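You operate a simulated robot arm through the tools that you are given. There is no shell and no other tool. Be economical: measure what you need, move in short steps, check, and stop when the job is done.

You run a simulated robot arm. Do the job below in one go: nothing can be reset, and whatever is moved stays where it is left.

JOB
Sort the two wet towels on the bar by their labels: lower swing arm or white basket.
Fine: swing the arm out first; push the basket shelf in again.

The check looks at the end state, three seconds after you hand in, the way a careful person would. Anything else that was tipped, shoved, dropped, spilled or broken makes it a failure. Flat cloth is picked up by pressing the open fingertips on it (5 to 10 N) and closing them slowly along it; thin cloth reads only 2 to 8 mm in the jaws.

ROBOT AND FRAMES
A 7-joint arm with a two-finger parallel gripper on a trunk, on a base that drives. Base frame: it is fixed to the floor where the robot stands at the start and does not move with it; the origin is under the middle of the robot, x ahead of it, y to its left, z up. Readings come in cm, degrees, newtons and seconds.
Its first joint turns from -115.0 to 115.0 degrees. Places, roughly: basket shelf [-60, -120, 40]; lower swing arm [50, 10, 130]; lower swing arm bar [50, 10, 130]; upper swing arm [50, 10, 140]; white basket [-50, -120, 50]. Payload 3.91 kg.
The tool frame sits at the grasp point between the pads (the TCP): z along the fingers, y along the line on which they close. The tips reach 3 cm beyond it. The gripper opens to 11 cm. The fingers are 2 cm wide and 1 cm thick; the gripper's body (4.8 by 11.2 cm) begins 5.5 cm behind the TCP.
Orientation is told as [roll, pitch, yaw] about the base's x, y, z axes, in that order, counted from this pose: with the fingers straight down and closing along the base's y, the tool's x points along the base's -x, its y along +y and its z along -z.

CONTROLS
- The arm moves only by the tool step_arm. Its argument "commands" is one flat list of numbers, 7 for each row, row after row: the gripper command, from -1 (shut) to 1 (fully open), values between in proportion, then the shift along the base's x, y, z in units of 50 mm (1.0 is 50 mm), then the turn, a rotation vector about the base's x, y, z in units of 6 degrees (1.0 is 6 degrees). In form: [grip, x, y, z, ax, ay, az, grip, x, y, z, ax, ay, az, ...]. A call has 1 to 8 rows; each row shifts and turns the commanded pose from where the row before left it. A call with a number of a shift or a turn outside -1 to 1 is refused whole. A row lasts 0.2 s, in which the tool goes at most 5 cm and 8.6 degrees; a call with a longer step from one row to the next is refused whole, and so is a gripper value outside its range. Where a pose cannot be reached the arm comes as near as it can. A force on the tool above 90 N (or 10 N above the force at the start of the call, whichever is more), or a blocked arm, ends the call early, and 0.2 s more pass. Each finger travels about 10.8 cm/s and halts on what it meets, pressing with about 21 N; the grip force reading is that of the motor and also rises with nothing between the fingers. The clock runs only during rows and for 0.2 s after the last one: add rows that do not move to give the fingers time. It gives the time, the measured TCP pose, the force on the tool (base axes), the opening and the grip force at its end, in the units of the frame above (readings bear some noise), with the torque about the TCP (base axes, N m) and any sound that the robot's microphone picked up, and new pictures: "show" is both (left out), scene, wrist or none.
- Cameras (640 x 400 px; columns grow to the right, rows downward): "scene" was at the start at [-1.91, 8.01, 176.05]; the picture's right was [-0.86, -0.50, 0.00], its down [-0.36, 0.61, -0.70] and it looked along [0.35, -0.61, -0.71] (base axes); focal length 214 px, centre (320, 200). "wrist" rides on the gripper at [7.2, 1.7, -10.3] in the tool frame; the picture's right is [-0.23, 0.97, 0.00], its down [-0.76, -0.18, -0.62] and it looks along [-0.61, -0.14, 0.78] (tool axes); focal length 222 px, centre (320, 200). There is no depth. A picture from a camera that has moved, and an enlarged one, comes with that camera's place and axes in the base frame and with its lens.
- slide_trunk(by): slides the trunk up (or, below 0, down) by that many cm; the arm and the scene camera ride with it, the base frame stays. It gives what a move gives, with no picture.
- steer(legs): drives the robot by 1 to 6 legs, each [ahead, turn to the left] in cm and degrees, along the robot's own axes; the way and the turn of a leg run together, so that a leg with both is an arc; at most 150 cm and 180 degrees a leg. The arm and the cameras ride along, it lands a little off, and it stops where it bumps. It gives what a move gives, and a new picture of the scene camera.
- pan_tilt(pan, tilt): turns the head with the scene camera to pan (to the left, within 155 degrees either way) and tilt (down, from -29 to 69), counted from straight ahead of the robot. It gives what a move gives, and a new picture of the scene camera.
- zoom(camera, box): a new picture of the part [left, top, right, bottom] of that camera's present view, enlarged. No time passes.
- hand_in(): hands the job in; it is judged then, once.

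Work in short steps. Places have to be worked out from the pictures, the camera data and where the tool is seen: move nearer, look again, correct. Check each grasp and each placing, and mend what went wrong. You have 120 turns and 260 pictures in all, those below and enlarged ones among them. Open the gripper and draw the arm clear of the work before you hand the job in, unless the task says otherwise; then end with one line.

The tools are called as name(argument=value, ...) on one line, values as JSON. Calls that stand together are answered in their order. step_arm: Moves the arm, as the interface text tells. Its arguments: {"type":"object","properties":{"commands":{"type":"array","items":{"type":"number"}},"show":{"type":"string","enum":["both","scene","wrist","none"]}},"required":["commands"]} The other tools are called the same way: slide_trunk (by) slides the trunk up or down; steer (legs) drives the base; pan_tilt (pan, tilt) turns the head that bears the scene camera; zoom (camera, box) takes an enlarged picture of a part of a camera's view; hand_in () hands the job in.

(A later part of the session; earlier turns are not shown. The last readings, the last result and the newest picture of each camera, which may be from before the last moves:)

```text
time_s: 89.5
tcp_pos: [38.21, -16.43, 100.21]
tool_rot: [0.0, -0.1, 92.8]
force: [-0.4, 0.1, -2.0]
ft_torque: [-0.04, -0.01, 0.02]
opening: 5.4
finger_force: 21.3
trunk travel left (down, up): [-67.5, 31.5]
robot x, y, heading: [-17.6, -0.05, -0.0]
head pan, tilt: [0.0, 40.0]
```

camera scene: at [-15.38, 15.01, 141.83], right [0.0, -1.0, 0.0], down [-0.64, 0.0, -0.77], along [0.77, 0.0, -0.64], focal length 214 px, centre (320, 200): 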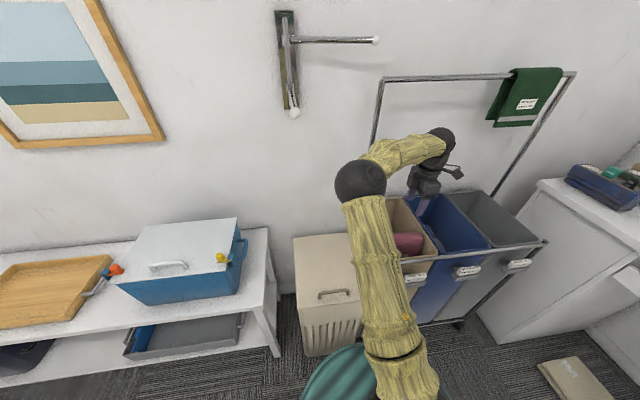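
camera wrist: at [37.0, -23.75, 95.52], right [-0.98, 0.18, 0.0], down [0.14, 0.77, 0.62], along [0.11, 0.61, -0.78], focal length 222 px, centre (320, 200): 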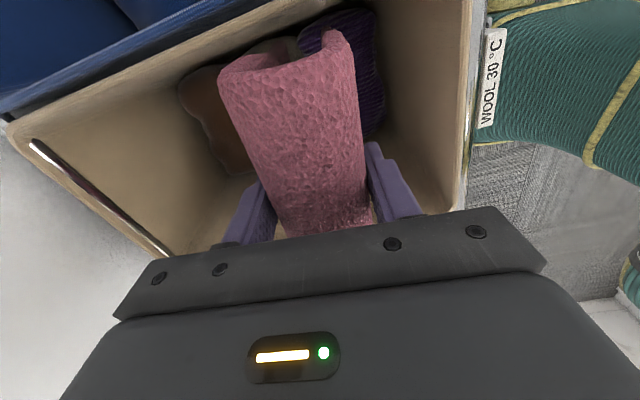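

Still held. Trunk up by 30 more, then the arm up.

slide_trunk(by=30)

step_arm(commands=[-1, 0, 0, 0.3, 0, 0, 0, -1, 0, 0, 0.4, 0, 0, 0, -1, 0, 0, 0.4, 0, 0, 0, -1, 0, 0, 0.4, 0, 0, 0, -1, 0, 0, 0.4, 0, 0, 0, -1, 0, 0, 0.4, 0, 0, 0, -1, 0, 0, 0.4, 0, 0, 0, -1, 0, 0, 0.4, 0, 0, 0])

```text
time_s: 92.5
tcp_pos: [38.37, -16.54, 130.25]
tool_rot: [0.1, -0.1, 92.8]
force: [0.2, 0.2, -2.6]
ft_torque: [-0.05, 0.0, -0.02]
opening: 5.37
finger_force: 20.9
trunk travel left (down, up): [-97.5, 1.5]
robot x, y, heading: [-18.0, 0.32, 0.1]
head pan, tilt: [0.0, 40.0]
```

```text
time_s: 94.3
tcp_pos: [38.32, -16.51, 145.72]
tool_rot: [0.0, 0.0, 92.8]
force: [0.1, 0.9, -2.3]
ft_torque: [0.0, -0.01, 0.04]
opening: 5.41
finger_force: 21.0
trunk travel left (down, up): [-97.5, 1.5]
robot x, y, heading: [-18.1, 0.48, -0.0]
head pan, tilt: [0.0, 40.0]
camera scene: at [-15.39, 14.99, 186.83], right [0.0, -1.0, 0.0], down [-0.64, 0.0, -0.77], along [0.77, 0.0, -0.64], focal length 214 px, centre (320, 200)
camera wrist: at [36.99, -23.8, 156.02], right [-0.98, 0.18, 0.0], down [0.14, 0.77, 0.62], along [0.11, 0.61, -0.78], focal length 222 px, centre (320, 200)
```

scene: 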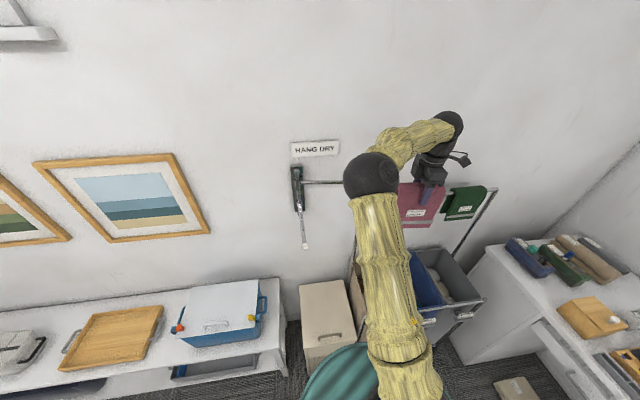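
wrist: 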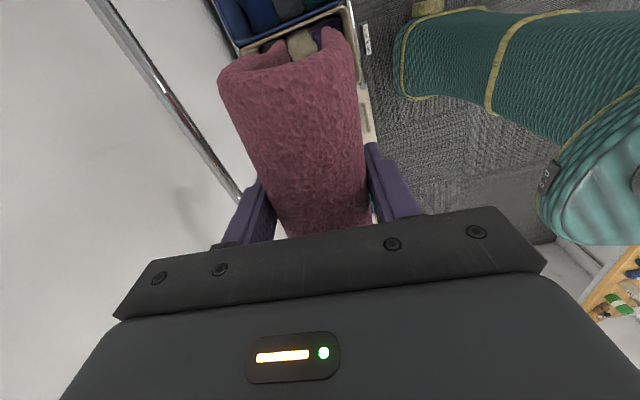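

Firmly held. Raise a little, then turn slowly −84° in place to align with the rod.

step_arm(commands=[-1, -0.1, 0, 0.2, 0, 0, -0.3, -1, -0.1, 0, 0.3, 0, 0, -0.5, -1, -0.1, 0, 0.3, 0, 0, -0.6, -1, 0, 0, 0.1, 0, 0, -0.6, -1, 0, 0, 0, 0, 0, -0.6, -1, 0, 0, 0, 0, 0, -0.6, -1, 0, 0, 0, 0, 0, -0.6, -1, 0, 0, 0, 0, 0, -0.6], show="none")

step_arm(commands=[-1, 0, 0, 0, 0, 0, -0.6, -1, 0, 0, 0, 0, 0, -0.6, -1, 0, 0, 0, 0, 0, -0.6, -1, 0, 0, 0, 0, 0, -0.6, -1, 0, 0, 0, 0, 0, -0.6, -1, 0, 0, 0, 0, 0, -0.6, -1, 0, 0, 0, 0, 0, -0.6, -1, 0, 0, 0, 0, 0, -0.6], show="none")

step_arm(commands=[-1, 0, 0, 0, 0, 0, -0.6, -1, 0, 0, 0, 0, 0, -0.6, -1, 0, 0, 0, 0, 0, -0.6, -1, 0, 0, 0, 0, 0, -0.6, -1, 0, 0, 0, 0, 0, -0.6, -1, 0, 0, 0, 0, 0, -0.6, -1, 0, 0, 0, 0, 0, -0.6, -1, 0, 0, 0, 0, 0, -0.6])

```text
time_s: 96.1
tcp_pos: [36.73, -16.5, 150.22]
tool_rot: [0.1, -0.2, 66.3]
force: [0.2, 0.8, -2.8]
ft_torque: [-0.02, 0.01, -0.02]
opening: 5.38
finger_force: 21.0
trunk travel left (down, up): [-97.5, 1.5]
robot x, y, heading: [-17.68, 0.02, 0.1]
head pan, tilt: [0.0, 40.0]
```

```text
time_s: 97.9
tcp_pos: [36.81, -16.38, 150.22]
tool_rot: [0.2, -0.2, 37.6]
force: [0.1, 1.0, -2.4]
ft_torque: [0.0, 0.01, -0.02]
opening: 5.39
finger_force: 21.2
trunk travel left (down, up): [-97.5, 1.5]
robot x, y, heading: [-18.03, -0.13, -0.0]
head pan, tilt: [0.0, 40.0]
```

```text
time_s: 99.7
tcp_pos: [36.71, -16.58, 150.25]
tool_rot: [0.0, -0.1, 8.7]
force: [0.0, 0.0, -2.5]
ft_torque: [-0.01, 0.04, 0.02]
opening: 5.41
finger_force: 20.9
trunk travel left (down, up): [-97.5, 1.5]
robot x, y, heading: [-17.7, -0.1, 0.0]
head pan, tilt: [0.0, 40.0]
camera scene: at [-15.34, 15.01, 186.83], right [0.0, -1.0, 0.0], down [-0.64, 0.0, -0.77], along [0.77, 0.0, -0.64], focal length 214 px, centre (320, 200)
camera wrist: at [29.41, -15.87, 160.47], right [0.08, 1.0, 0.0], down [0.78, -0.06, 0.62], along [0.62, -0.05, -0.78], focal length 222 px, centre (320, 200)
```

scene: 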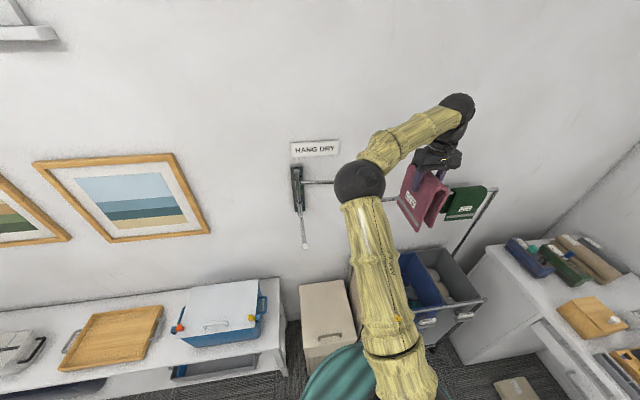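
wrist: 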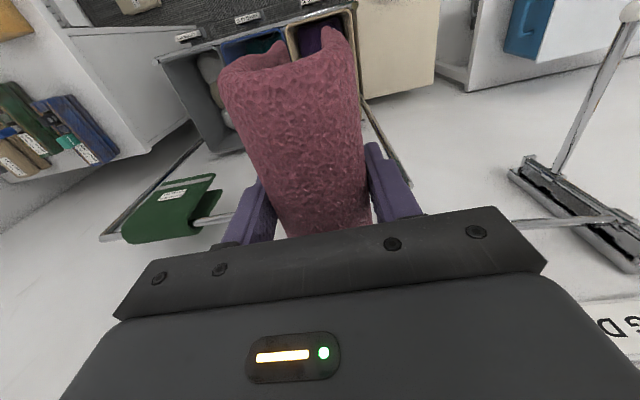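

Aligned. I now carry it left toward the rod in gentle steps.

step_arm(commands=[-1, 0, 0.2, 0, 0, 0, 0, -1, 0, 0.4, 0, 0, 0, 0, -1, 0, 0.5, 0, 0, 0, 0, -1, 0, 0.5, 0, 0, 0, 0, -1, 0, 0.5, 0, 0, 0, 0, -1, 0, 0.5, 0, 0, 0, 0, -1, 0, 0.5, 0, 0, 0, 0, -1, 0, 0.5, 0, 0, 0, 0], show="none")

step_arm(commands=[-1, 0, 0.5, 0, 0, 0, 0, -1, 0, 0.5, 0, 0, 0, 0, -1, 0, 0.5, 0, 0, 0, 0, -1, 0, 0.5, 0, 0, 0, 0, -1, 0.2, 0.5, 0, 0, 0, 0, -1, 0.3, 0.4, 0, 0, 0, 0, -1, 0.3, 0.4, 0, 0, 0, 0, -1, 0.2, 0.2, 0, 0, 0, 0], show="none")

step_arm(commands=[-1, 0, 0.4, 0, 0, 0, 0, -1, 0, 0.2, 0, 0, 0, 0, -1, 0, 0.0, 0, 0, 0, 0])

```text
time_s: 101.5
tcp_pos: [36.81, 1.76, 150.17]
tool_rot: [0.0, 0.0, 8.8]
force: [1.1, 0.3, -1.7]
ft_torque: [0.0, 0.03, 0.0]
opening: 5.39
finger_force: 21.6
trunk travel left (down, up): [-97.5, 1.5]
robot x, y, heading: [-17.84, -0.13, -0.0]
head pan, tilt: [0.0, 40.0]
```

```text
time_s: 103.3
tcp_pos: [41.91, 19.06, 150.13]
tool_rot: [0.0, 0.1, 8.7]
force: [0.6, -0.3, -2.2]
ft_torque: [-0.03, 0.0, 0.03]
opening: 5.41
finger_force: 21.2
trunk travel left (down, up): [-97.5, 1.5]
robot x, y, heading: [-17.91, 0.14, 0.4]
head pan, tilt: [0.0, 40.0]
```

```text
time_s: 104.1
tcp_pos: [41.76, 22.11, 150.23]
tool_rot: [0.0, -0.1, 8.8]
force: [0.1, 0.2, -2.6]
ft_torque: [0.05, 0.01, 0.04]
opening: 5.39
finger_force: 21.0
trunk travel left (down, up): [-97.5, 1.5]
robot x, y, heading: [-18.12, 0.14, 0.1]
head pan, tilt: [0.0, 40.0]
camera scene: at [-15.35, 15.05, 186.83], right [0.0, -1.0, 0.0], down [-0.64, 0.0, -0.77], along [0.77, 0.0, -0.64], focal length 214 px, centre (320, 200)
camera wrist: at [34.43, 22.71, 160.53], right [0.08, 1.0, 0.0], down [0.78, -0.06, 0.62], along [0.62, -0.05, -0.78], focal length 222 px, centre (320, 200)
```

scene: 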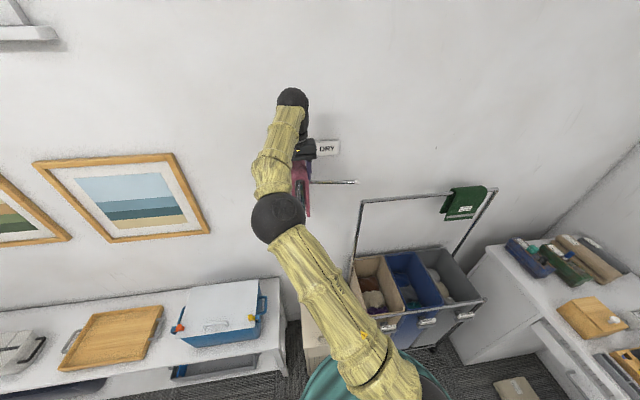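
wrist: 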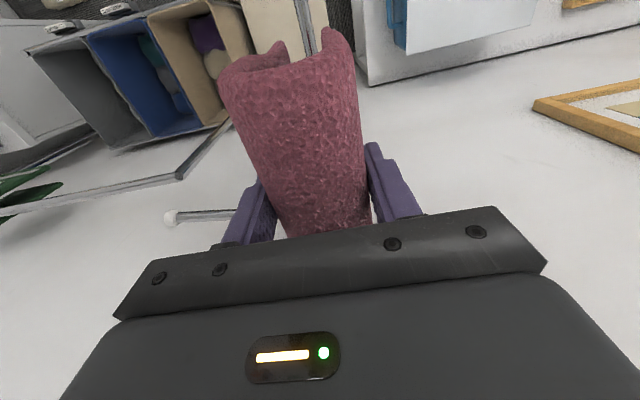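

The rod shows right between the two flaps. I zoom in to check the alignment before lowering.

zoom(camera="wrist", box=[220, 0, 380, 100])

zoom(camera="scene", box=[260, 130, 370, 230])

```text
4.00 times, centred on (300, 50) of wrist
camera zoom: at [34.43, 22.71, 160.53], right [0.08, 1.0, 0.0], down [0.78, -0.06, 0.62], along [0.62, -0.05, -0.78], focal length 888 px, centre (400, 800)
```

zoom: 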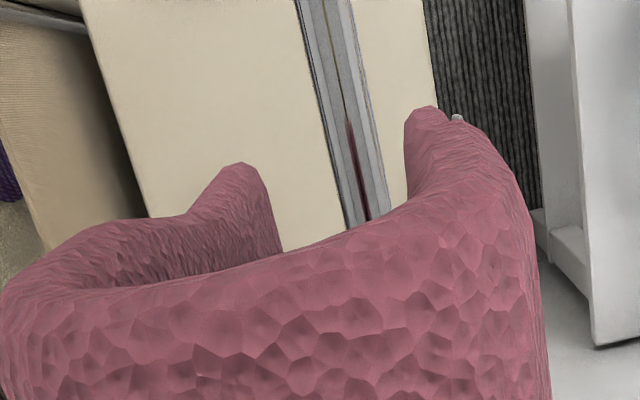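

```text
4.00 times, centred on (315, 180) of scene
camera zoom: at [-15.35, 15.05, 186.83], right [0.0, -1.0, 0.0], down [-0.64, 0.0, -0.77], along [0.77, 0.0, -0.64], focal length 858 px, centre (340, 280)
```

zoom: 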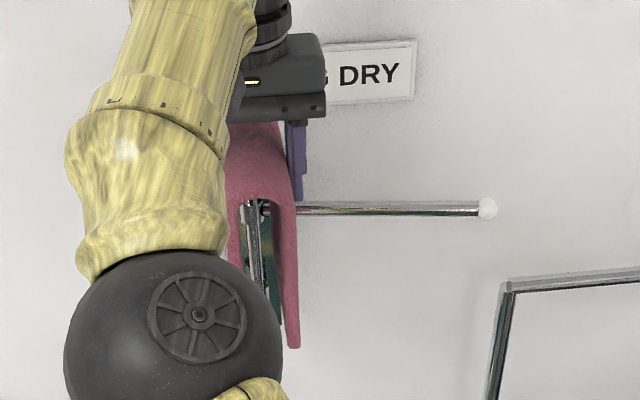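

Rod runs centrally through the gap of the saddle. Small correction (y −0.4, yaw −1.5°), then I lower it over the rod.

step_arm(commands=[-1, 0, -0.08, -0.2, 0, 0, -0.25, -1, 0, 0, -0.4, 0, 0, 0, -1, 0, 0, -0.4, 0, 0, 0, -1, 0, 0, -0.4, 0, 0, 0, -1, 0, 0, -0.4, 0, 0, 0, -1, 0, 0, -0.4, 0, 0, 0, -1, 0, 0, -0.4, 0, 0, 0, -1, 0, 0, -0.2, 0, 0, 0])

```text
time_s: 105.9
tcp_pos: [41.75, 21.67, 136.21]
tool_rot: [0.1, -0.1, 7.3]
force: [0.3, 0.4, -1.7]
ft_torque: [0.01, 0.03, 0.01]
opening: 5.38
finger_force: 21.1
trunk travel left (down, up): [-97.5, 1.5]
robot x, y, heading: [-17.98, -0.23, -0.0]
head pan, tilt: [0.0, 40.0]
camera scene: at [-15.35, 15.04, 186.83], right [0.0, -1.0, 0.0], down [-0.64, 0.0, -0.77], along [0.77, 0.0, -0.64], focal length 214 px, centre (320, 200)
camera wrist: at [34.43, 22.45, 146.51], right [0.1, 0.99, 0.0], down [0.78, -0.08, 0.62], along [0.62, -0.06, -0.78], focal length 222 px, centre (320, 200)
```

scene: 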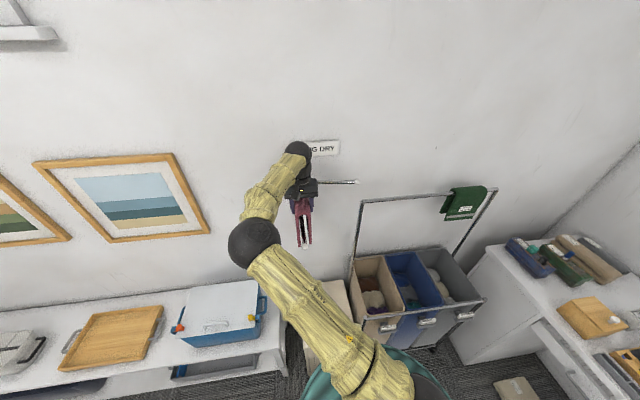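
wrist: 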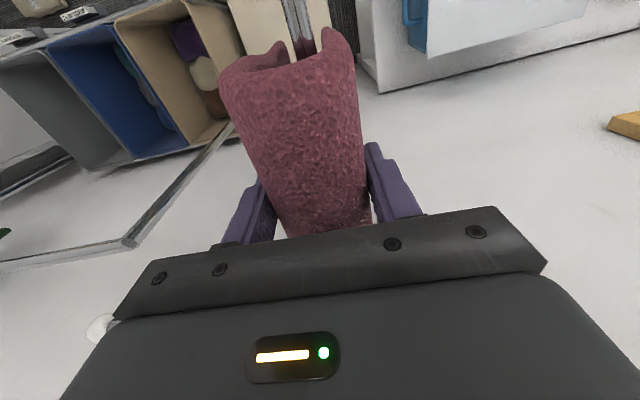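

zoom(camera="scene", box=[265, 160, 355, 260])

```text
4.00 times, centred on (310, 210) of scene
camera zoom: at [-15.35, 15.04, 186.83], right [0.0, -1.0, 0.0], down [-0.64, 0.0, -0.77], along [0.77, 0.0, -0.64], focal length 858 px, centre (360, 160)
```

zoom: 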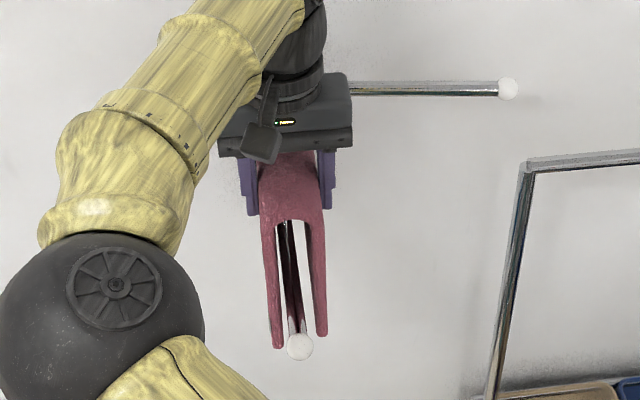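

The picture clearly shows the rod between the flaps. I continue down slowly to z≈127.5.

step_arm(commands=[-1, 0, 0, -0.3, 0, 0, 0, -1, 0, 0, -0.3, 0, 0, 0, -1, 0, 0, -0.3, 0, 0, 0, -1, 0, 0, -0.3, 0, 0, 0, -1, 0, 0, -0.3, 0, 0, 0, -1, 0, 0, -0.2, 0, 0, 0, -1, 0, 0, -0.05, 0, 0, 0])

zoom(camera="scene", box=[265, 160, 355, 260])

```text
time_s: 107.5
tcp_pos: [41.73, 21.65, 127.46]
tool_rot: [-0.1, -0.1, 7.3]
force: [0.6, -0.4, -2.8]
ft_torque: [0.03, 0.01, 0.04]
opening: 5.39
finger_force: 21.2
trunk travel left (down, up): [-97.5, 1.5]
robot x, y, heading: [-18.03, -0.07, 0.0]
head pan, tilt: [0.0, 40.0]
camera scene: at [-15.36, 15.03, 186.83], right [0.0, -1.0, 0.0], down [-0.64, 0.0, -0.77], along [0.77, 0.0, -0.64], focal length 214 px, centre (320, 200)
camera wrist: at [34.42, 22.43, 137.74], right [0.1, 0.99, 0.0], down [0.78, -0.08, 0.62], along [0.62, -0.06, -0.78], focal length 222 px, centre (320, 200)
```

scene: 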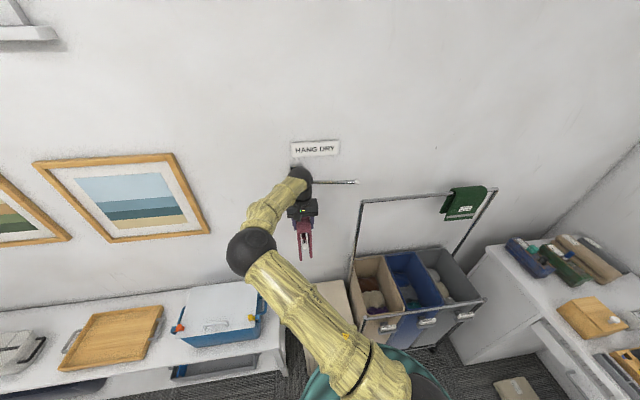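
wrist: 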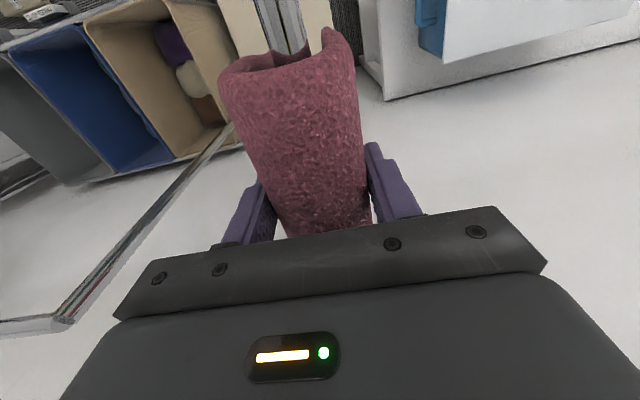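

```text
4.00 times, centred on (310, 210) of scene
camera zoom: at [-15.36, 15.03, 186.83], right [0.0, -1.0, 0.0], down [-0.64, 0.0, -0.77], along [0.77, 0.0, -0.64], focal length 858 px, centre (360, 160)
```

zoom: 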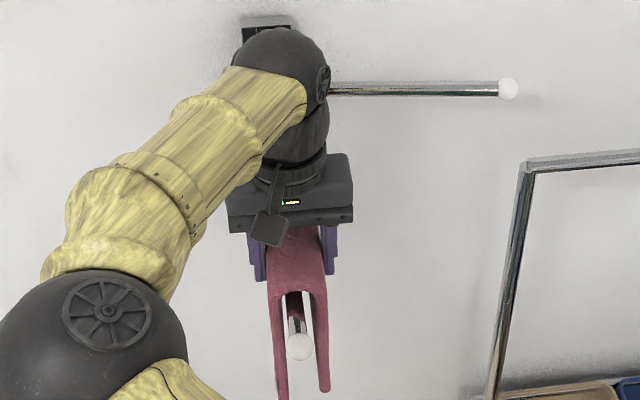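

Not yet resting (−2.8 N). I lower by mm steps until the rod takes the weight.

step_arm(commands=[-1, 0, 0, -0.1, 0, 0, 0, -1, 0, 0, -0.1, 0, 0, 0, -1, 0, 0, -0.1, 0, 0, 0], show="none")

step_arm(commands=[-1, 0, 0, -0.06, 0, 0, 0, -1, 0, 0, -0.06, 0, 0, 0], show="scene")

zoom(camera="scene", box=[265, 160, 355, 260])

```text
time_s: 108.3
tcp_pos: [41.72, 21.66, 126.24]
tool_rot: [0.0, -0.2, 7.3]
force: [2.3, 1.5, 14.9]
ft_torque: [-0.01, 0.45, 0.11]
opening: 5.35
finger_force: 20.9
trunk travel left (down, up): [-97.5, 1.5]
robot x, y, heading: [-17.88, 0.07, -0.1]
head pan, tilt: [0.0, 40.0]
```

```text
time_s: 108.9
tcp_pos: [41.75, 21.67, 125.73]
tool_rot: [0.1, -0.4, 7.3]
force: [7.1, 3.0, 37.9]
ft_torque: [0.11, 0.44, 0.19]
opening: 5.38
finger_force: 21.2
trunk travel left (down, up): [-97.5, 1.5]
robot x, y, heading: [-17.96, -0.19, 0.1]
head pan, tilt: [0.0, 40.0]
camera scene: at [-15.7, 14.91, 186.89], right [0.0, -1.0, 0.0], down [-0.64, 0.0, -0.77], along [0.77, 0.0, -0.64], focal length 214 px, centre (320, 200)
```

scene: 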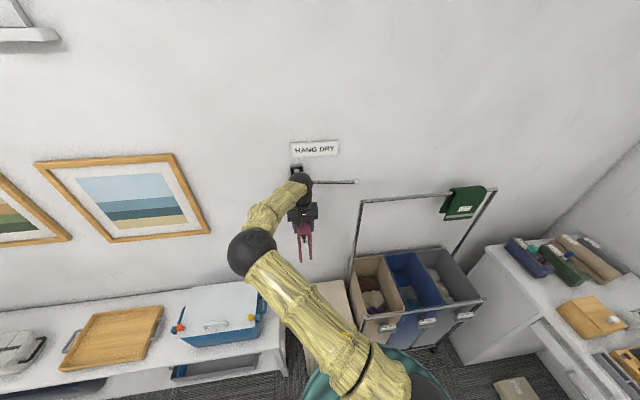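

```text
4.00 times, centred on (310, 210) of scene
camera zoom: at [-15.7, 14.91, 186.89], right [0.0, -1.0, 0.0], down [-0.64, 0.0, -0.77], along [0.77, 0.0, -0.64], focal length 858 px, centre (360, 160)
```

zoom: 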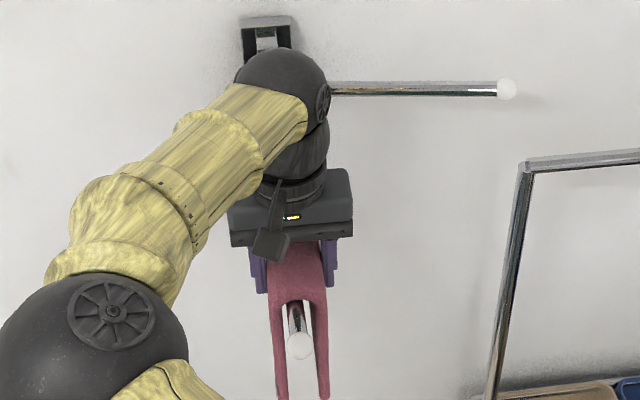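

The rod carries it now (38 N, too much). I ease up 6 mm, then open slowly.

step_arm(commands=[-1, 0, 0, 0.06, 0, 0, 0, -1, 0, 0, 0.05, 0, 0, 0, -1, 0, 0, 0, 0, 0, 0], show="none")

step_arm(commands=[0.0, 0, 0, 0, 0, 0, 0, 0.05, 0, 0, 0, 0, 0, 0, 0.1, 0, 0, 0, 0, 0, 0, 0.2, 0, 0, 0, 0, 0, 0, 0.3, 0, 0, 0, 0, 0, 0, 0.3, 0, 0, 0, 0, 0, 0])

```text
time_s: 109.7
tcp_pos: [41.62, 21.7, 125.63]
tool_rot: [0.0, 0.2, 7.3]
force: [-0.2, 0.2, -1.6]
ft_torque: [0.0, 0.01, 0.02]
opening: 5.39
finger_force: 21.0
trunk travel left (down, up): [-97.5, 1.5]
robot x, y, heading: [-17.97, -0.12, 0.0]
head pan, tilt: [0.0, 40.0]
```

```text
time_s: 111.1
tcp_pos: [41.72, 21.71, 125.84]
tool_rot: [-0.1, -0.1, 7.3]
force: [0.2, 0.3, 0.1]
ft_torque: [-0.03, 0.0, 0.0]
opening: 7.15
finger_force: 0.1
trunk travel left (down, up): [-97.5, 1.5]
robot x, y, heading: [-18.02, -0.1, 0.1]
head pan, tilt: [0.0, 40.0]
camera scene: at [-15.38, 15.03, 186.83], right [0.0, -1.0, 0.0], down [-0.64, 0.0, -0.77], along [0.77, 0.0, -0.64], focal length 214 px, centre (320, 200)
camera wrist: at [34.41, 22.45, 136.2], right [0.1, 0.99, 0.0], down [0.78, -0.08, 0.62], along [0.62, -0.06, -0.78], focal length 222 px, centre (320, 200)
```

scene: 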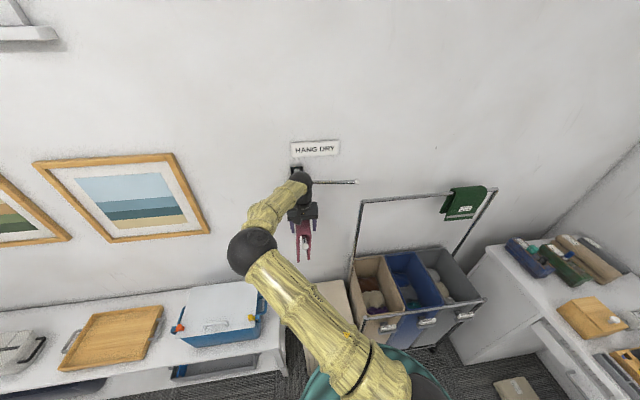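
wrist: 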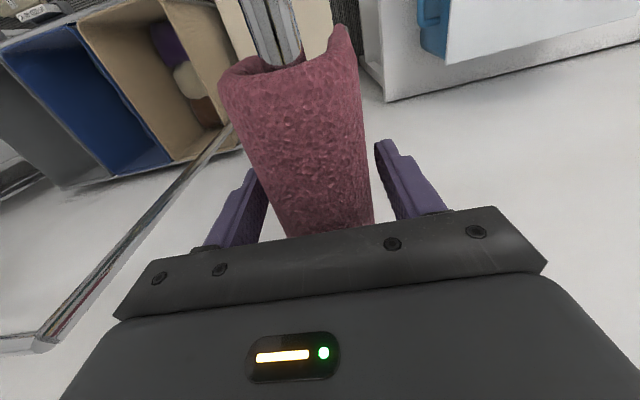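

Released; the towel hangs on the rod. I raise straight up and look.

step_arm(commands=[0.5, 0, 0, 0.3, 0, 0, 0, 0.5, 0, 0, 0.5, 0, 0, 0, 0.5, 0, 0, 0.6, 0, 0, 0, 0.5, 0, 0, 0.7, 0, 0, 0, 0.5, 0, 0, 0.7, 0, 0, 0, 0.5, 0, 0, 0.7, 0, 0, 0, 0.5, 0, 0, 0.7, 0, 0, 0])

zoom(camera="scene", box=[265, 160, 355, 260])

```text
time_s: 112.7
tcp_pos: [41.96, 21.54, 146.98]
tool_rot: [-0.1, -0.1, 7.3]
force: [-0.2, -1.1, -0.3]
ft_torque: [-0.02, 0.0, -0.02]
opening: 8.24
finger_force: 0.2
trunk travel left (down, up): [-97.5, 1.5]
robot x, y, heading: [-17.62, -0.1, -0.2]
head pan, tilt: [0.0, 40.0]
camera scene: at [-15.4, 14.93, 186.84], right [0.0, -1.0, 0.0], down [-0.64, 0.0, -0.77], along [0.77, 0.0, -0.64], focal length 214 px, centre (320, 200)
camera wrist: at [34.54, 22.36, 157.21], right [0.1, 0.99, 0.0], down [0.78, -0.08, 0.62], along [0.62, -0.06, -0.78], focal length 222 px, centre (320, 200)
```

scene: 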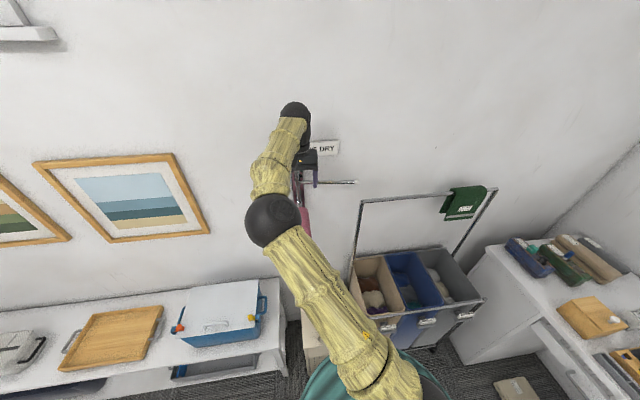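
wrist: 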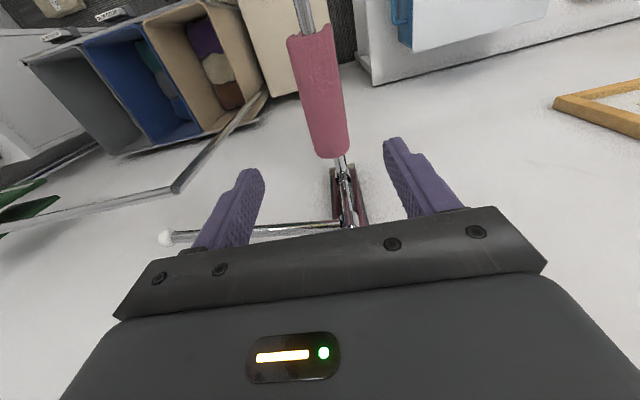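

```text
4.00 times, centred on (310, 210) of scene
camera zoom: at [-15.4, 14.93, 186.84], right [0.0, -1.0, 0.0], down [-0.64, 0.0, -0.77], along [0.77, 0.0, -0.64], focal length 858 px, centre (360, 160)
```

zoom: 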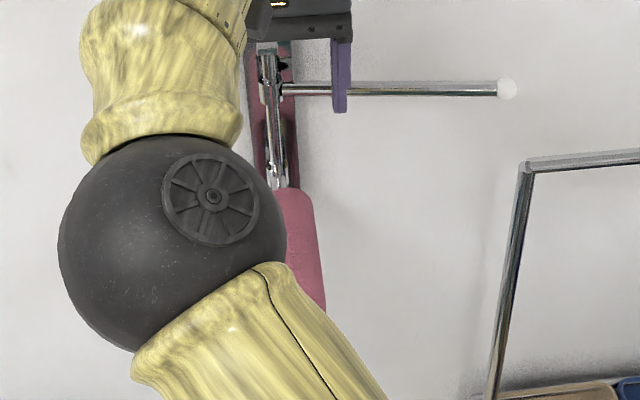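

The pink towel hangs well on the lower rod. Next the green one: I back away 25 cm and survey the right side and floor space.

steer(legs=[[-25, 0]])

pan_tilt(pan=-80, tilt=45)

pan_tilt(pan=-140, tilt=45)

```text
time_s: 114.5
tcp_pos: [16.76, 21.67, 146.96]
tool_rot: [0.1, -0.1, 7.3]
force: [0.8, 0.2, -0.8]
ft_torque: [0.03, -0.03, -0.01]
opening: 8.24
finger_force: 0.1
trunk travel left (down, up): [-97.5, 1.5]
robot x, y, heading: [-43.01, 0.07, 0.0]
head pan, tilt: [0.0, 40.0]
camera scene: at [-40.58, 15.04, 186.83], right [0.0, -1.0, 0.0], down [-0.64, 0.0, -0.77], along [0.77, 0.0, -0.64], focal length 214 px, centre (320, 200)
```

scene: 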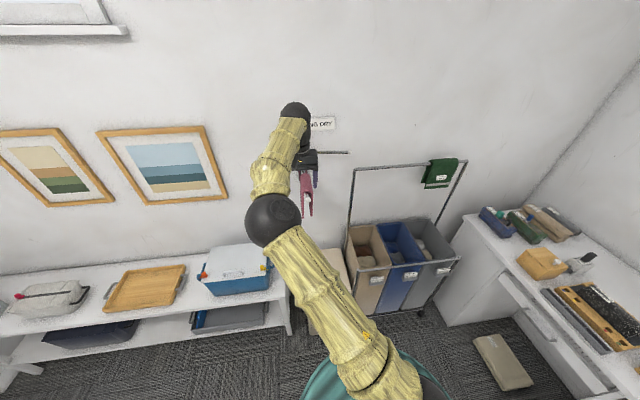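

```text
time_s: 116.0
tcp_pos: [16.75, 21.68, 146.77]
tool_rot: [0.1, -0.1, 7.3]
force: [-0.1, 0.4, -0.5]
ft_torque: [-0.02, 0.02, 0.01]
opening: 8.25
finger_force: 0.0
trunk travel left (down, up): [-97.5, 1.5]
robot x, y, heading: [-43.1, 0.33, 0.3]
head pan, tilt: [-80.0, 45.0]
camera scene: at [-47.51, 7.04, 186.11], right [-0.98, -0.17, 0.0], down [-0.12, 0.7, -0.71], along [0.12, -0.7, -0.71], focal length 214 px, centre (320, 200)
```

scene: 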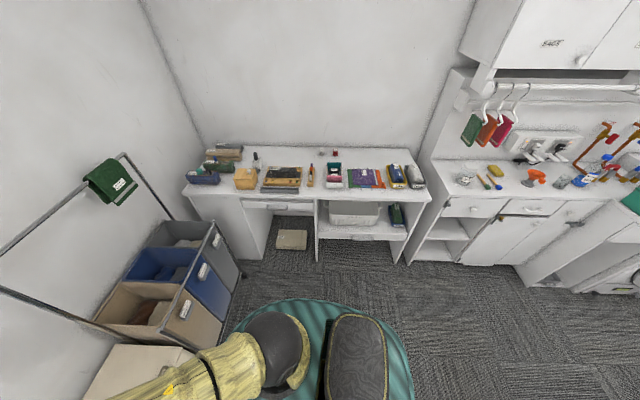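

```text
time_s: 117.3
tcp_pos: [16.81, 21.66, 146.92]
tool_rot: [0.0, -0.2, 7.3]
force: [-0.7, 0.2, 0.1]
ft_torque: [0.03, 0.0, 0.0]
opening: 8.23
finger_force: 0.0
trunk travel left (down, up): [-97.5, 1.5]
robot x, y, heading: [-42.98, -0.1, -0.0]
head pan, tilt: [-140.0, 45.0]
camera scene: at [-55.15, 9.82, 186.11], right [-0.64, 0.77, 0.0], down [0.54, 0.45, -0.71], along [-0.54, -0.45, -0.71], focal length 214 px, centre (320, 200)
```

scene: 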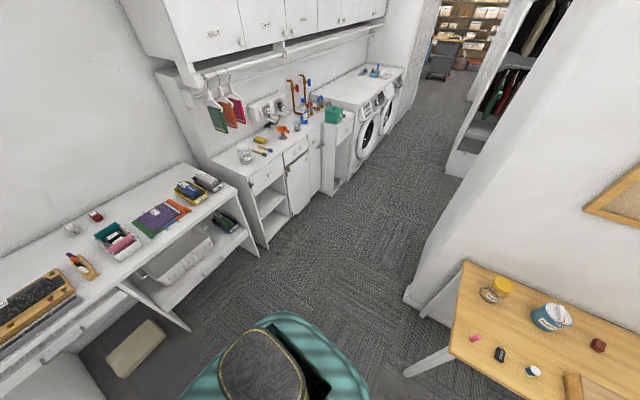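

I look closely at the white basket, its label, and its shelf.

zoom(camera="scene", box=[100, 180, 260, 300])

pan_tilt(pan=-80, tilt=45)

zoom(camera="scene", box=[300, 140, 450, 270])

```text
3.33 times, centred on (180, 240) of scene
camera zoom: at [-55.15, 9.82, 186.11], right [-0.64, 0.77, 0.0], down [0.54, 0.45, -0.71], along [-0.54, -0.45, -0.71], focal length 715 px, centre (787, 67)
```

zoom: 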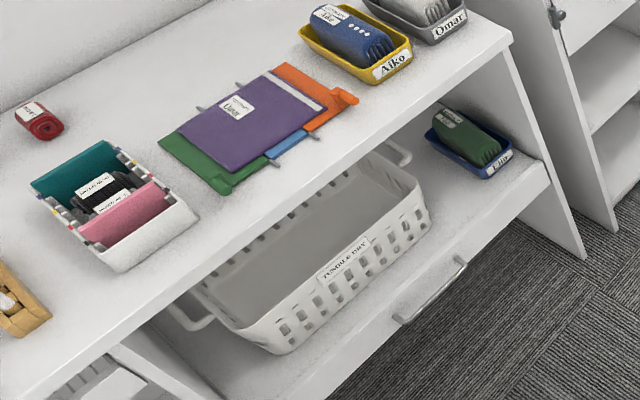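

```text
time_s: 118.6
tcp_pos: [16.92, 21.63, 146.88]
tool_rot: [-0.1, 0.0, 7.3]
force: [0.4, 1.0, 0.2]
ft_torque: [-0.01, 0.01, -0.01]
opening: 8.28
finger_force: 0.0
trunk travel left (down, up): [-97.5, 1.5]
robot x, y, heading: [-42.75, 0.47, -0.1]
head pan, tilt: [-80.0, 45.0]
camera scene: at [-47.53, 7.04, 186.11], right [-0.98, -0.17, 0.0], down [-0.12, 0.7, -0.71], along [0.12, -0.7, -0.71], focal length 214 px, centre (320, 200)
```

scene: 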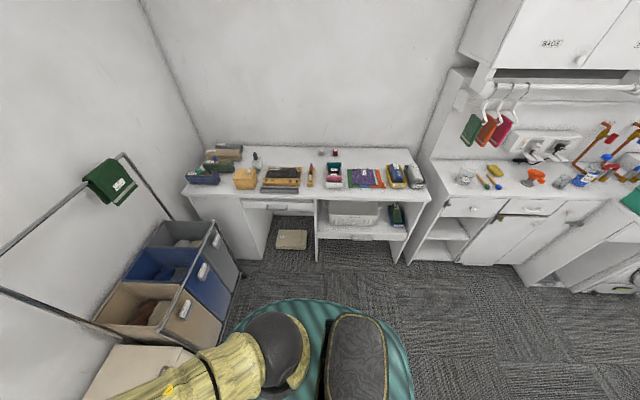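

```text
3.08 times, centred on (375, 205) of scene
camera zoom: at [-47.53, 7.04, 186.11], right [-0.98, -0.17, 0.0], down [-0.12, 0.7, -0.71], along [0.12, -0.7, -0.71], focal length 660 px, centre (151, 185)
```

zoom: 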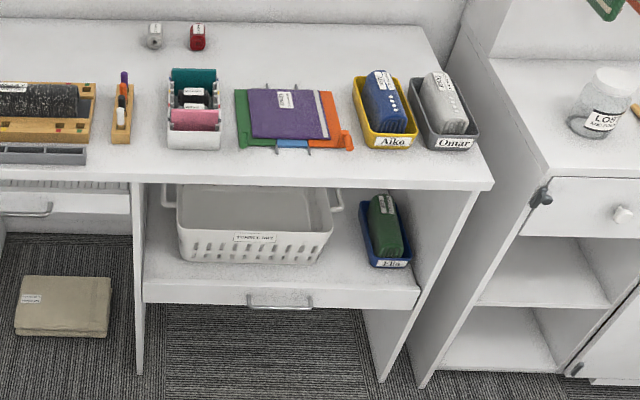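

The basket is marked TUMBLE DRY and sits on a pull-out shelf with a handle. I'll pull that shelf out first, while the gripper is free. I retract and turn the tool horizontal as before.

step_arm(commands=[0.3, -0.5, -0.5, 0, 0, -1, 0, 0.3, -0.5, -0.5, 0, 0, -1, 0, 0.3, -0.5, -0.5, 0, 0, -1, 0, 0.3, -0.3, -0.5, 0, 0, -1, 0, 0.3, 0, -0.5, 0, 0, -1, 0, 0.3, 0, -0.5, 0, 0, -1, 0, 0.3, 0, -0.5, 0, 0, -1, 0, 0.3, 0, -0.5, 0, 0, -1, 0], show="none")

step_arm(commands=[0.3, 0, 0, 0, 0, -1, 0, 0.3, 0, 0, 0, 0, -1, 0, 0.3, 0, 0, 0, 0, -1, 0, 0.3, 0, 0, 0, 0, -1, 0, 0.3, 0, 0, 0, 0, -1, 0, 0.3, 0, 0, 0, 0, -1, 0, 0.3, 0, 0, 0, 0, -1, 0], show="none")

step_arm(commands=[0, 0, 0, 0, 1, 0, 0, 0, 0, 0, 0, 1, 0, 0, 0, 0, 0, 0, 1, 0, 0, 0, 0, 0, 0, 1, 0, 0, 0, 0, 0, 0, 1, 0, 0, 0, 0, 0, 0, 1, 0, 0, 0, 0, 0, 0, 1, 0, 0, 0, 0, 0, 0, 1, 0, 0], show="none")

step_arm(commands=[0, 0, 0, 0, 1, 0, 0, 0, 0, 0, 0, 1, 0, 0, 0, 0, 0, 0, 1, 0, 0, 0, 0, 0, 0, 1, 0, 0, 0, 0, 0, 0, 1, 0, 0, 0, 0, 0, 0, 1, 0, 0, 0, 0, 0, 0, 1, 0, 0, 0, 0, 0, 0, 0, 0, 0], show="wrist")

```text
time_s: 120.4
tcp_pos: [7.86, 1.48, 146.96]
tool_rot: [-8.0, -47.7, 10.8]
force: [1.0, -0.2, 0.8]
ft_torque: [0.04, 0.02, 0.03]
opening: 7.17
finger_force: 0.0
trunk travel left (down, up): [-97.5, 1.5]
robot x, y, heading: [-43.01, -0.17, -0.1]
head pan, tilt: [-80.0, 45.0]
```

```text
time_s: 122.0
tcp_pos: [10.41, 1.84, 147.86]
tool_rot: [-90.8, -82.8, 90.8]
force: [0.3, -0.4, -0.7]
ft_torque: [0.0, 0.02, 0.01]
opening: 7.14
finger_force: 0.1
out of reach, approached as far as the arm can: row 5, 6, 7
trunk travel left (down, up): [-97.5, 1.5]
robot x, y, heading: [-43.03, -0.05, -0.1]
head pan, tilt: [-80.0, 45.0]
```

```text
time_s: 123.8
tcp_pos: [10.38, 1.75, 147.88]
tool_rot: [90.1, -49.2, -90.2]
force: [0.2, -0.3, -0.6]
ft_torque: [-0.02, -0.02, -0.02]
opening: 5.51
finger_force: 0.1
trunk travel left (down, up): [-97.5, 1.5]
robot x, y, heading: [-42.66, 0.3, 0.1]
head pan, tilt: [-80.0, 45.0]
```

```text
time_s: 125.6
tcp_pos: [10.28, 1.84, 147.92]
tool_rot: [90.0, -7.3, -90.0]
force: [0.2, -0.2, 0.4]
ft_torque: [0.01, 0.03, 0.01]
opening: 5.53
finger_force: 0.0
trunk travel left (down, up): [-97.5, 1.5]
robot x, y, heading: [-42.87, -0.09, -0.1]
head pan, tilt: [-80.0, 45.0]
camera wrist: at [0.06, 9.28, 148.61], right [0.0, -0.1, 0.99], down [-0.62, -0.78, -0.08], along [0.78, -0.62, -0.06], focal length 222 px, centre (320, 200)
```

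wrist: 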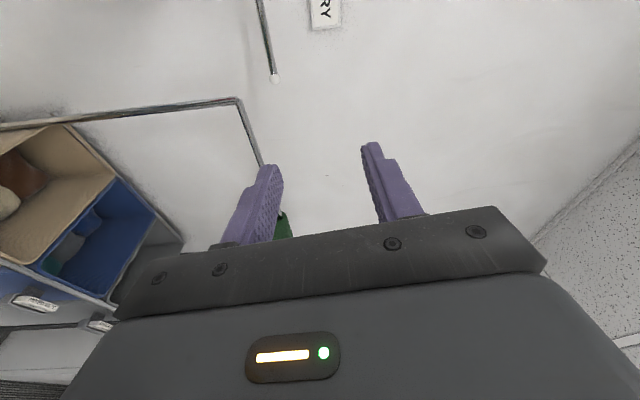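

Add the last 7° of roll, then drive to face the desk.

step_arm(commands=[0, 0, 0, 0, 1, 0, 0, 0, 0, 0, 0, 0.22, 0, 0], show="none")

pan_tilt(pan=0, tilt=50)

steer(legs=[[0, -120], [38, 0], [0, 30]])

```text
time_s: 126.2
tcp_pos: [10.23, 1.9, 147.87]
tool_rot: [90.0, 0.0, -90.1]
force: [-0.4, -1.4, 0.7]
ft_torque: [0.0, 0.02, 0.02]
opening: 5.51
finger_force: 0.1
trunk travel left (down, up): [-97.5, 1.5]
robot x, y, heading: [-42.66, 0.1, 0.0]
head pan, tilt: [-80.0, 45.0]
```

```text
time_s: 127.8
tcp_pos: [10.26, 1.9, 147.86]
tool_rot: [90.0, 0.0, -90.0]
force: [-0.1, -0.4, -0.1]
ft_torque: [-0.02, 0.0, 0.0]
opening: 5.5
finger_force: 0.1
trunk travel left (down, up): [-97.5, 1.5]
robot x, y, heading: [-42.37, 0.12, 0.1]
head pan, tilt: [0.0, 50.0]
camera scene: at [-41.23, 15.02, 185.42], right [0.0, -1.0, 0.0], down [-0.77, 0.0, -0.64], along [0.64, 0.0, -0.77], focal length 214 px, centre (320, 200)
```

scene: 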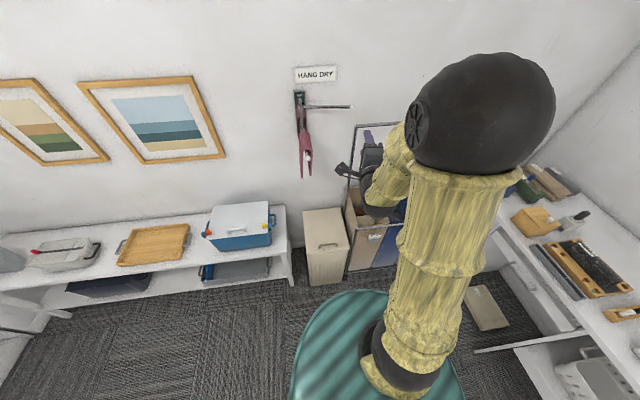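

```text
time_s: 136.6
tcp_pos: [-59.77, -86.36, 147.82]
tool_rot: [90.1, -0.1, -179.9]
force: [-0.1, -0.3, 0.3]
ft_torque: [0.02, 0.03, 0.0]
opening: 5.49
finger_force: 0.0
trunk travel left (down, up): [-97.5, 1.5]
robot x, y, heading: [-61.78, -33.13, -89.8]
head pan, tilt: [0.0, 50.0]
camera scene: at [-46.53, -35.13, 185.41], right [-1.0, -0.01, 0.0], down [0.0, 0.77, -0.64], along [0.0, -0.64, -0.77], focal length 214 px, centre (320, 200)
```

scene: 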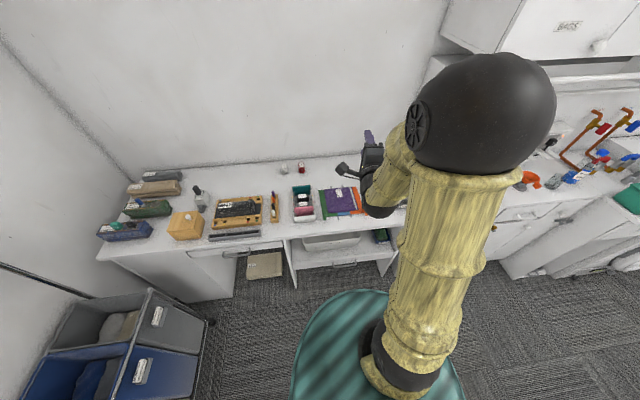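

The handle triangulates to about (-62,-93,50), the desk edge to y≈-89, z≈93. I back 14 cm away from the desk, then lower the trunk 90 cm.

steer(legs=[[-14, 0]])

slide_trunk(by=-45)

slide_trunk(by=-45)

step_arm(commands=[0, 0, 0, 0, 0, 0, 0])

```text
time_s: 137.9
tcp_pos: [-59.9, -72.52, 147.91]
tool_rot: [90.0, 0.1, -179.8]
force: [0.8, 0.1, -0.6]
ft_torque: [-0.01, -0.04, 0.01]
opening: 5.5
finger_force: 0.0
trunk travel left (down, up): [-97.5, 1.5]
robot x, y, heading: [-61.79, -19.44, -89.7]
head pan, tilt: [0.0, 50.0]
camera scene: at [-46.6, -21.2, 185.41], right [-1.0, -0.01, 0.0], down [-0.01, 0.77, -0.64], along [0.0, -0.64, -0.77], focal length 214 px, centre (320, 200)
```

scene: 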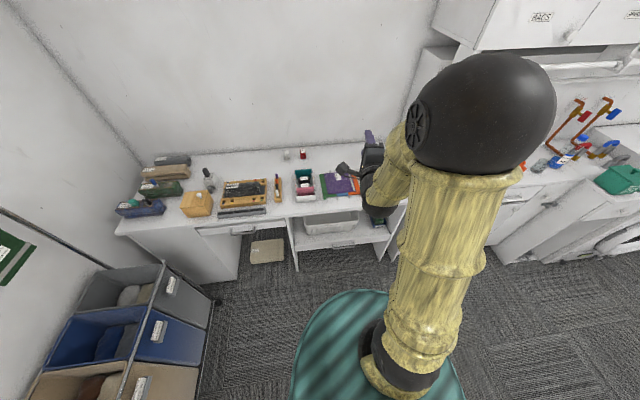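

```text
refused: -45 is not a number from -40 to 40
```

```text
refused: -45 is not a number from -40 to 40
```

```text
time_s: 138.3
tcp_pos: [-59.74, -72.66, 147.82]
tool_rot: [90.1, 0.0, -179.7]
force: [0.0, -1.2, 0.3]
ft_torque: [-0.02, 0.0, 0.02]
opening: 5.49
finger_force: 0.0
trunk travel left (down, up): [-97.5, 1.5]
robot x, y, heading: [-61.77, -19.22, -89.8]
head pan, tilt: [0.0, 50.0]
camera scene: at [-46.6, -21.27, 185.41], right [-1.0, -0.01, 0.0], down [-0.01, 0.77, -0.64], along [0.0, -0.64, -0.77], focal length 214 px, centre (320, 200)
camera wrist: at [-52.57, -62.22, 149.52], right [-0.23, 0.0, 0.97], down [-0.76, 0.62, -0.18], along [-0.6, -0.78, -0.14], focal length 222 px, centre (320, 200)
```

scene: 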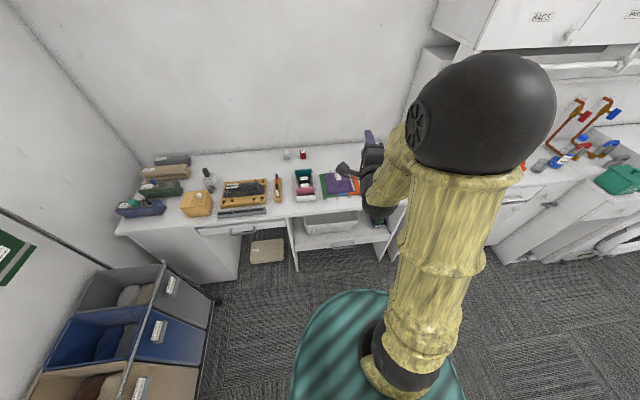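
wrist: 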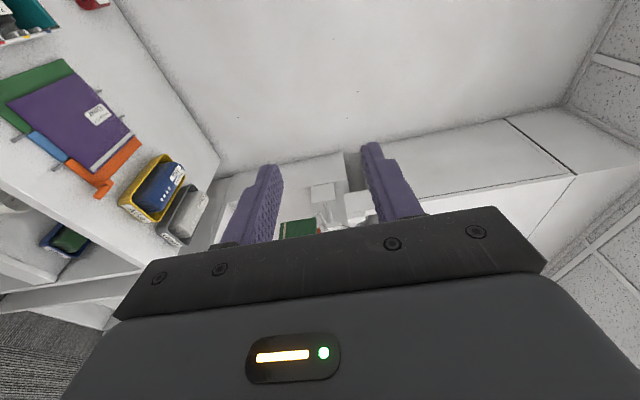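

The slide is limited to 40 cm per call; I do it in pieces, pausing halfway.

slide_trunk(by=-40)

slide_trunk(by=-40)

step_arm(commands=[0, 0, 0, 0, 0, 0, 0])

```text
time_s: 142.2
tcp_pos: [-59.91, -72.67, 107.86]
tool_rot: [90.1, 0.0, -179.7]
force: [-0.3, -0.5, 0.5]
ft_torque: [-0.08, 0.0, -0.01]
opening: 5.5
finger_force: 0.1
trunk travel left (down, up): [-57.5, 41.5]
robot x, y, heading: [-62.12, -19.4, -89.5]
head pan, tilt: [0.0, 50.0]
```

```text
time_s: 146.0
tcp_pos: [-59.76, -72.55, 67.93]
tool_rot: [90.0, 0.0, -179.8]
force: [-1.4, 0.2, 0.6]
ft_torque: [-0.02, 0.03, 0.0]
opening: 5.48
finger_force: 0.1
trunk travel left (down, up): [-17.5, 81.5]
robot x, y, heading: [-61.67, -19.33, -89.6]
head pan, tilt: [0.0, 50.0]
```

```text
time_s: 146.4
tcp_pos: [-59.91, -72.55, 67.88]
tool_rot: [90.0, -0.1, -179.8]
force: [0.3, -0.1, -0.6]
ft_torque: [-0.02, -0.03, 0.01]
opening: 5.49
finger_force: 0.0
trunk travel left (down, up): [-17.5, 81.5]
robot x, y, heading: [-61.86, -19.67, -89.5]
head pan, tilt: [0.0, 50.0]
camera scene: at [-46.62, -21.2, 105.42], right [-1.0, -0.01, 0.0], down [-0.01, 0.77, -0.64], along [0.0, -0.64, -0.77], focal length 214 px, centre (320, 200)
camera wrist: at [-52.59, -62.17, 69.54], right [-0.23, 0.0, 0.97], down [-0.76, 0.62, -0.18], along [-0.6, -0.78, -0.14], focal length 222 px, centre (320, 200)
```

scene: 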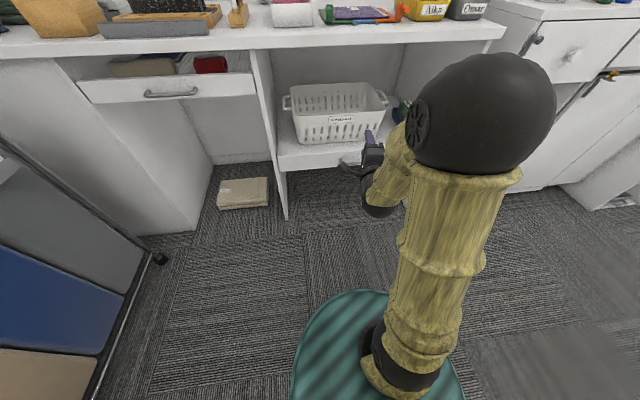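
wrist: 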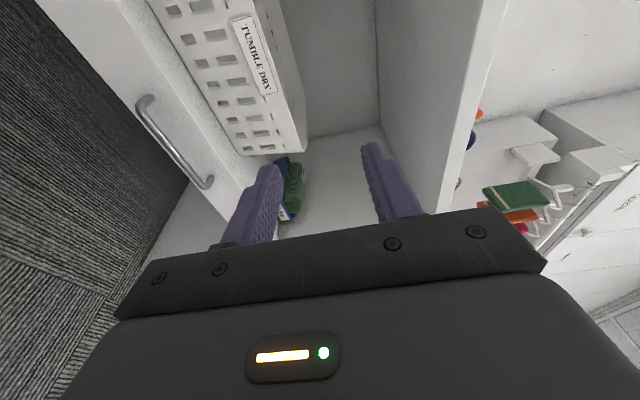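

The handle is visible at roughly z 46. Lower 16 with the trunk and 5 with the arm, then re-measure.

slide_trunk(by=-16)

step_arm(commands=[0, 0, 0, -0.5, 0, 0, 0, 0, 0, 0, -0.5, 0, 0, 0, 0, 0, 0, 0, 0, 0, 0])

```text
time_s: 148.2
tcp_pos: [-59.98, -72.58, 51.95]
tool_rot: [90.0, 0.0, -179.8]
force: [-0.4, -0.5, -0.5]
ft_torque: [0.02, -0.03, -0.02]
opening: 5.51
finger_force: 0.0
trunk travel left (down, up): [-1.5, 97.5]
robot x, y, heading: [-62.41, -19.08, -89.3]
head pan, tilt: [0.0, 50.0]
```

```text
time_s: 149.0
tcp_pos: [-59.78, -73.77, 47.11]
tool_rot: [90.0, 0.0, -179.7]
force: [-0.1, 0.6, 0.0]
ft_torque: [-0.01, 0.01, 0.03]
opening: 5.51
finger_force: 0.0
out of reach, approached as far as the arm can: row 1, 2
trunk travel left (down, up): [-1.5, 97.5]
robot x, y, heading: [-62.15, -19.44, -89.5]
head pan, tilt: [0.0, 50.0]
camera scene: at [-46.62, -21.2, 89.42], right [-1.0, -0.01, 0.0], down [-0.01, 0.77, -0.64], along [0.0, -0.64, -0.77], focal length 214 px, centre (320, 200)
camera wrist: at [-52.49, -63.29, 48.75], right [-0.23, 0.0, 0.97], down [-0.76, 0.62, -0.18], along [-0.6, -0.78, -0.14], focal length 222 px, centre (320, 200)
```

scene: 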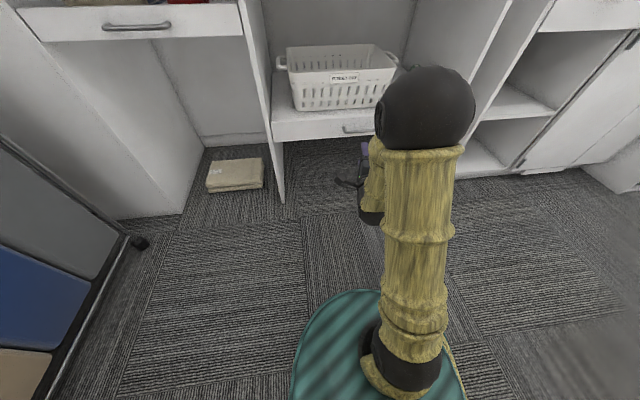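
wrist: 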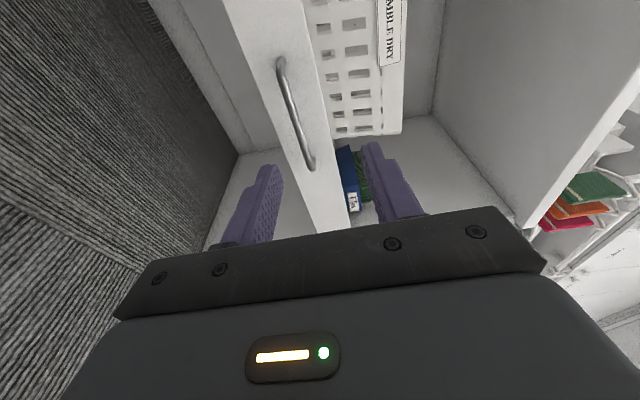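

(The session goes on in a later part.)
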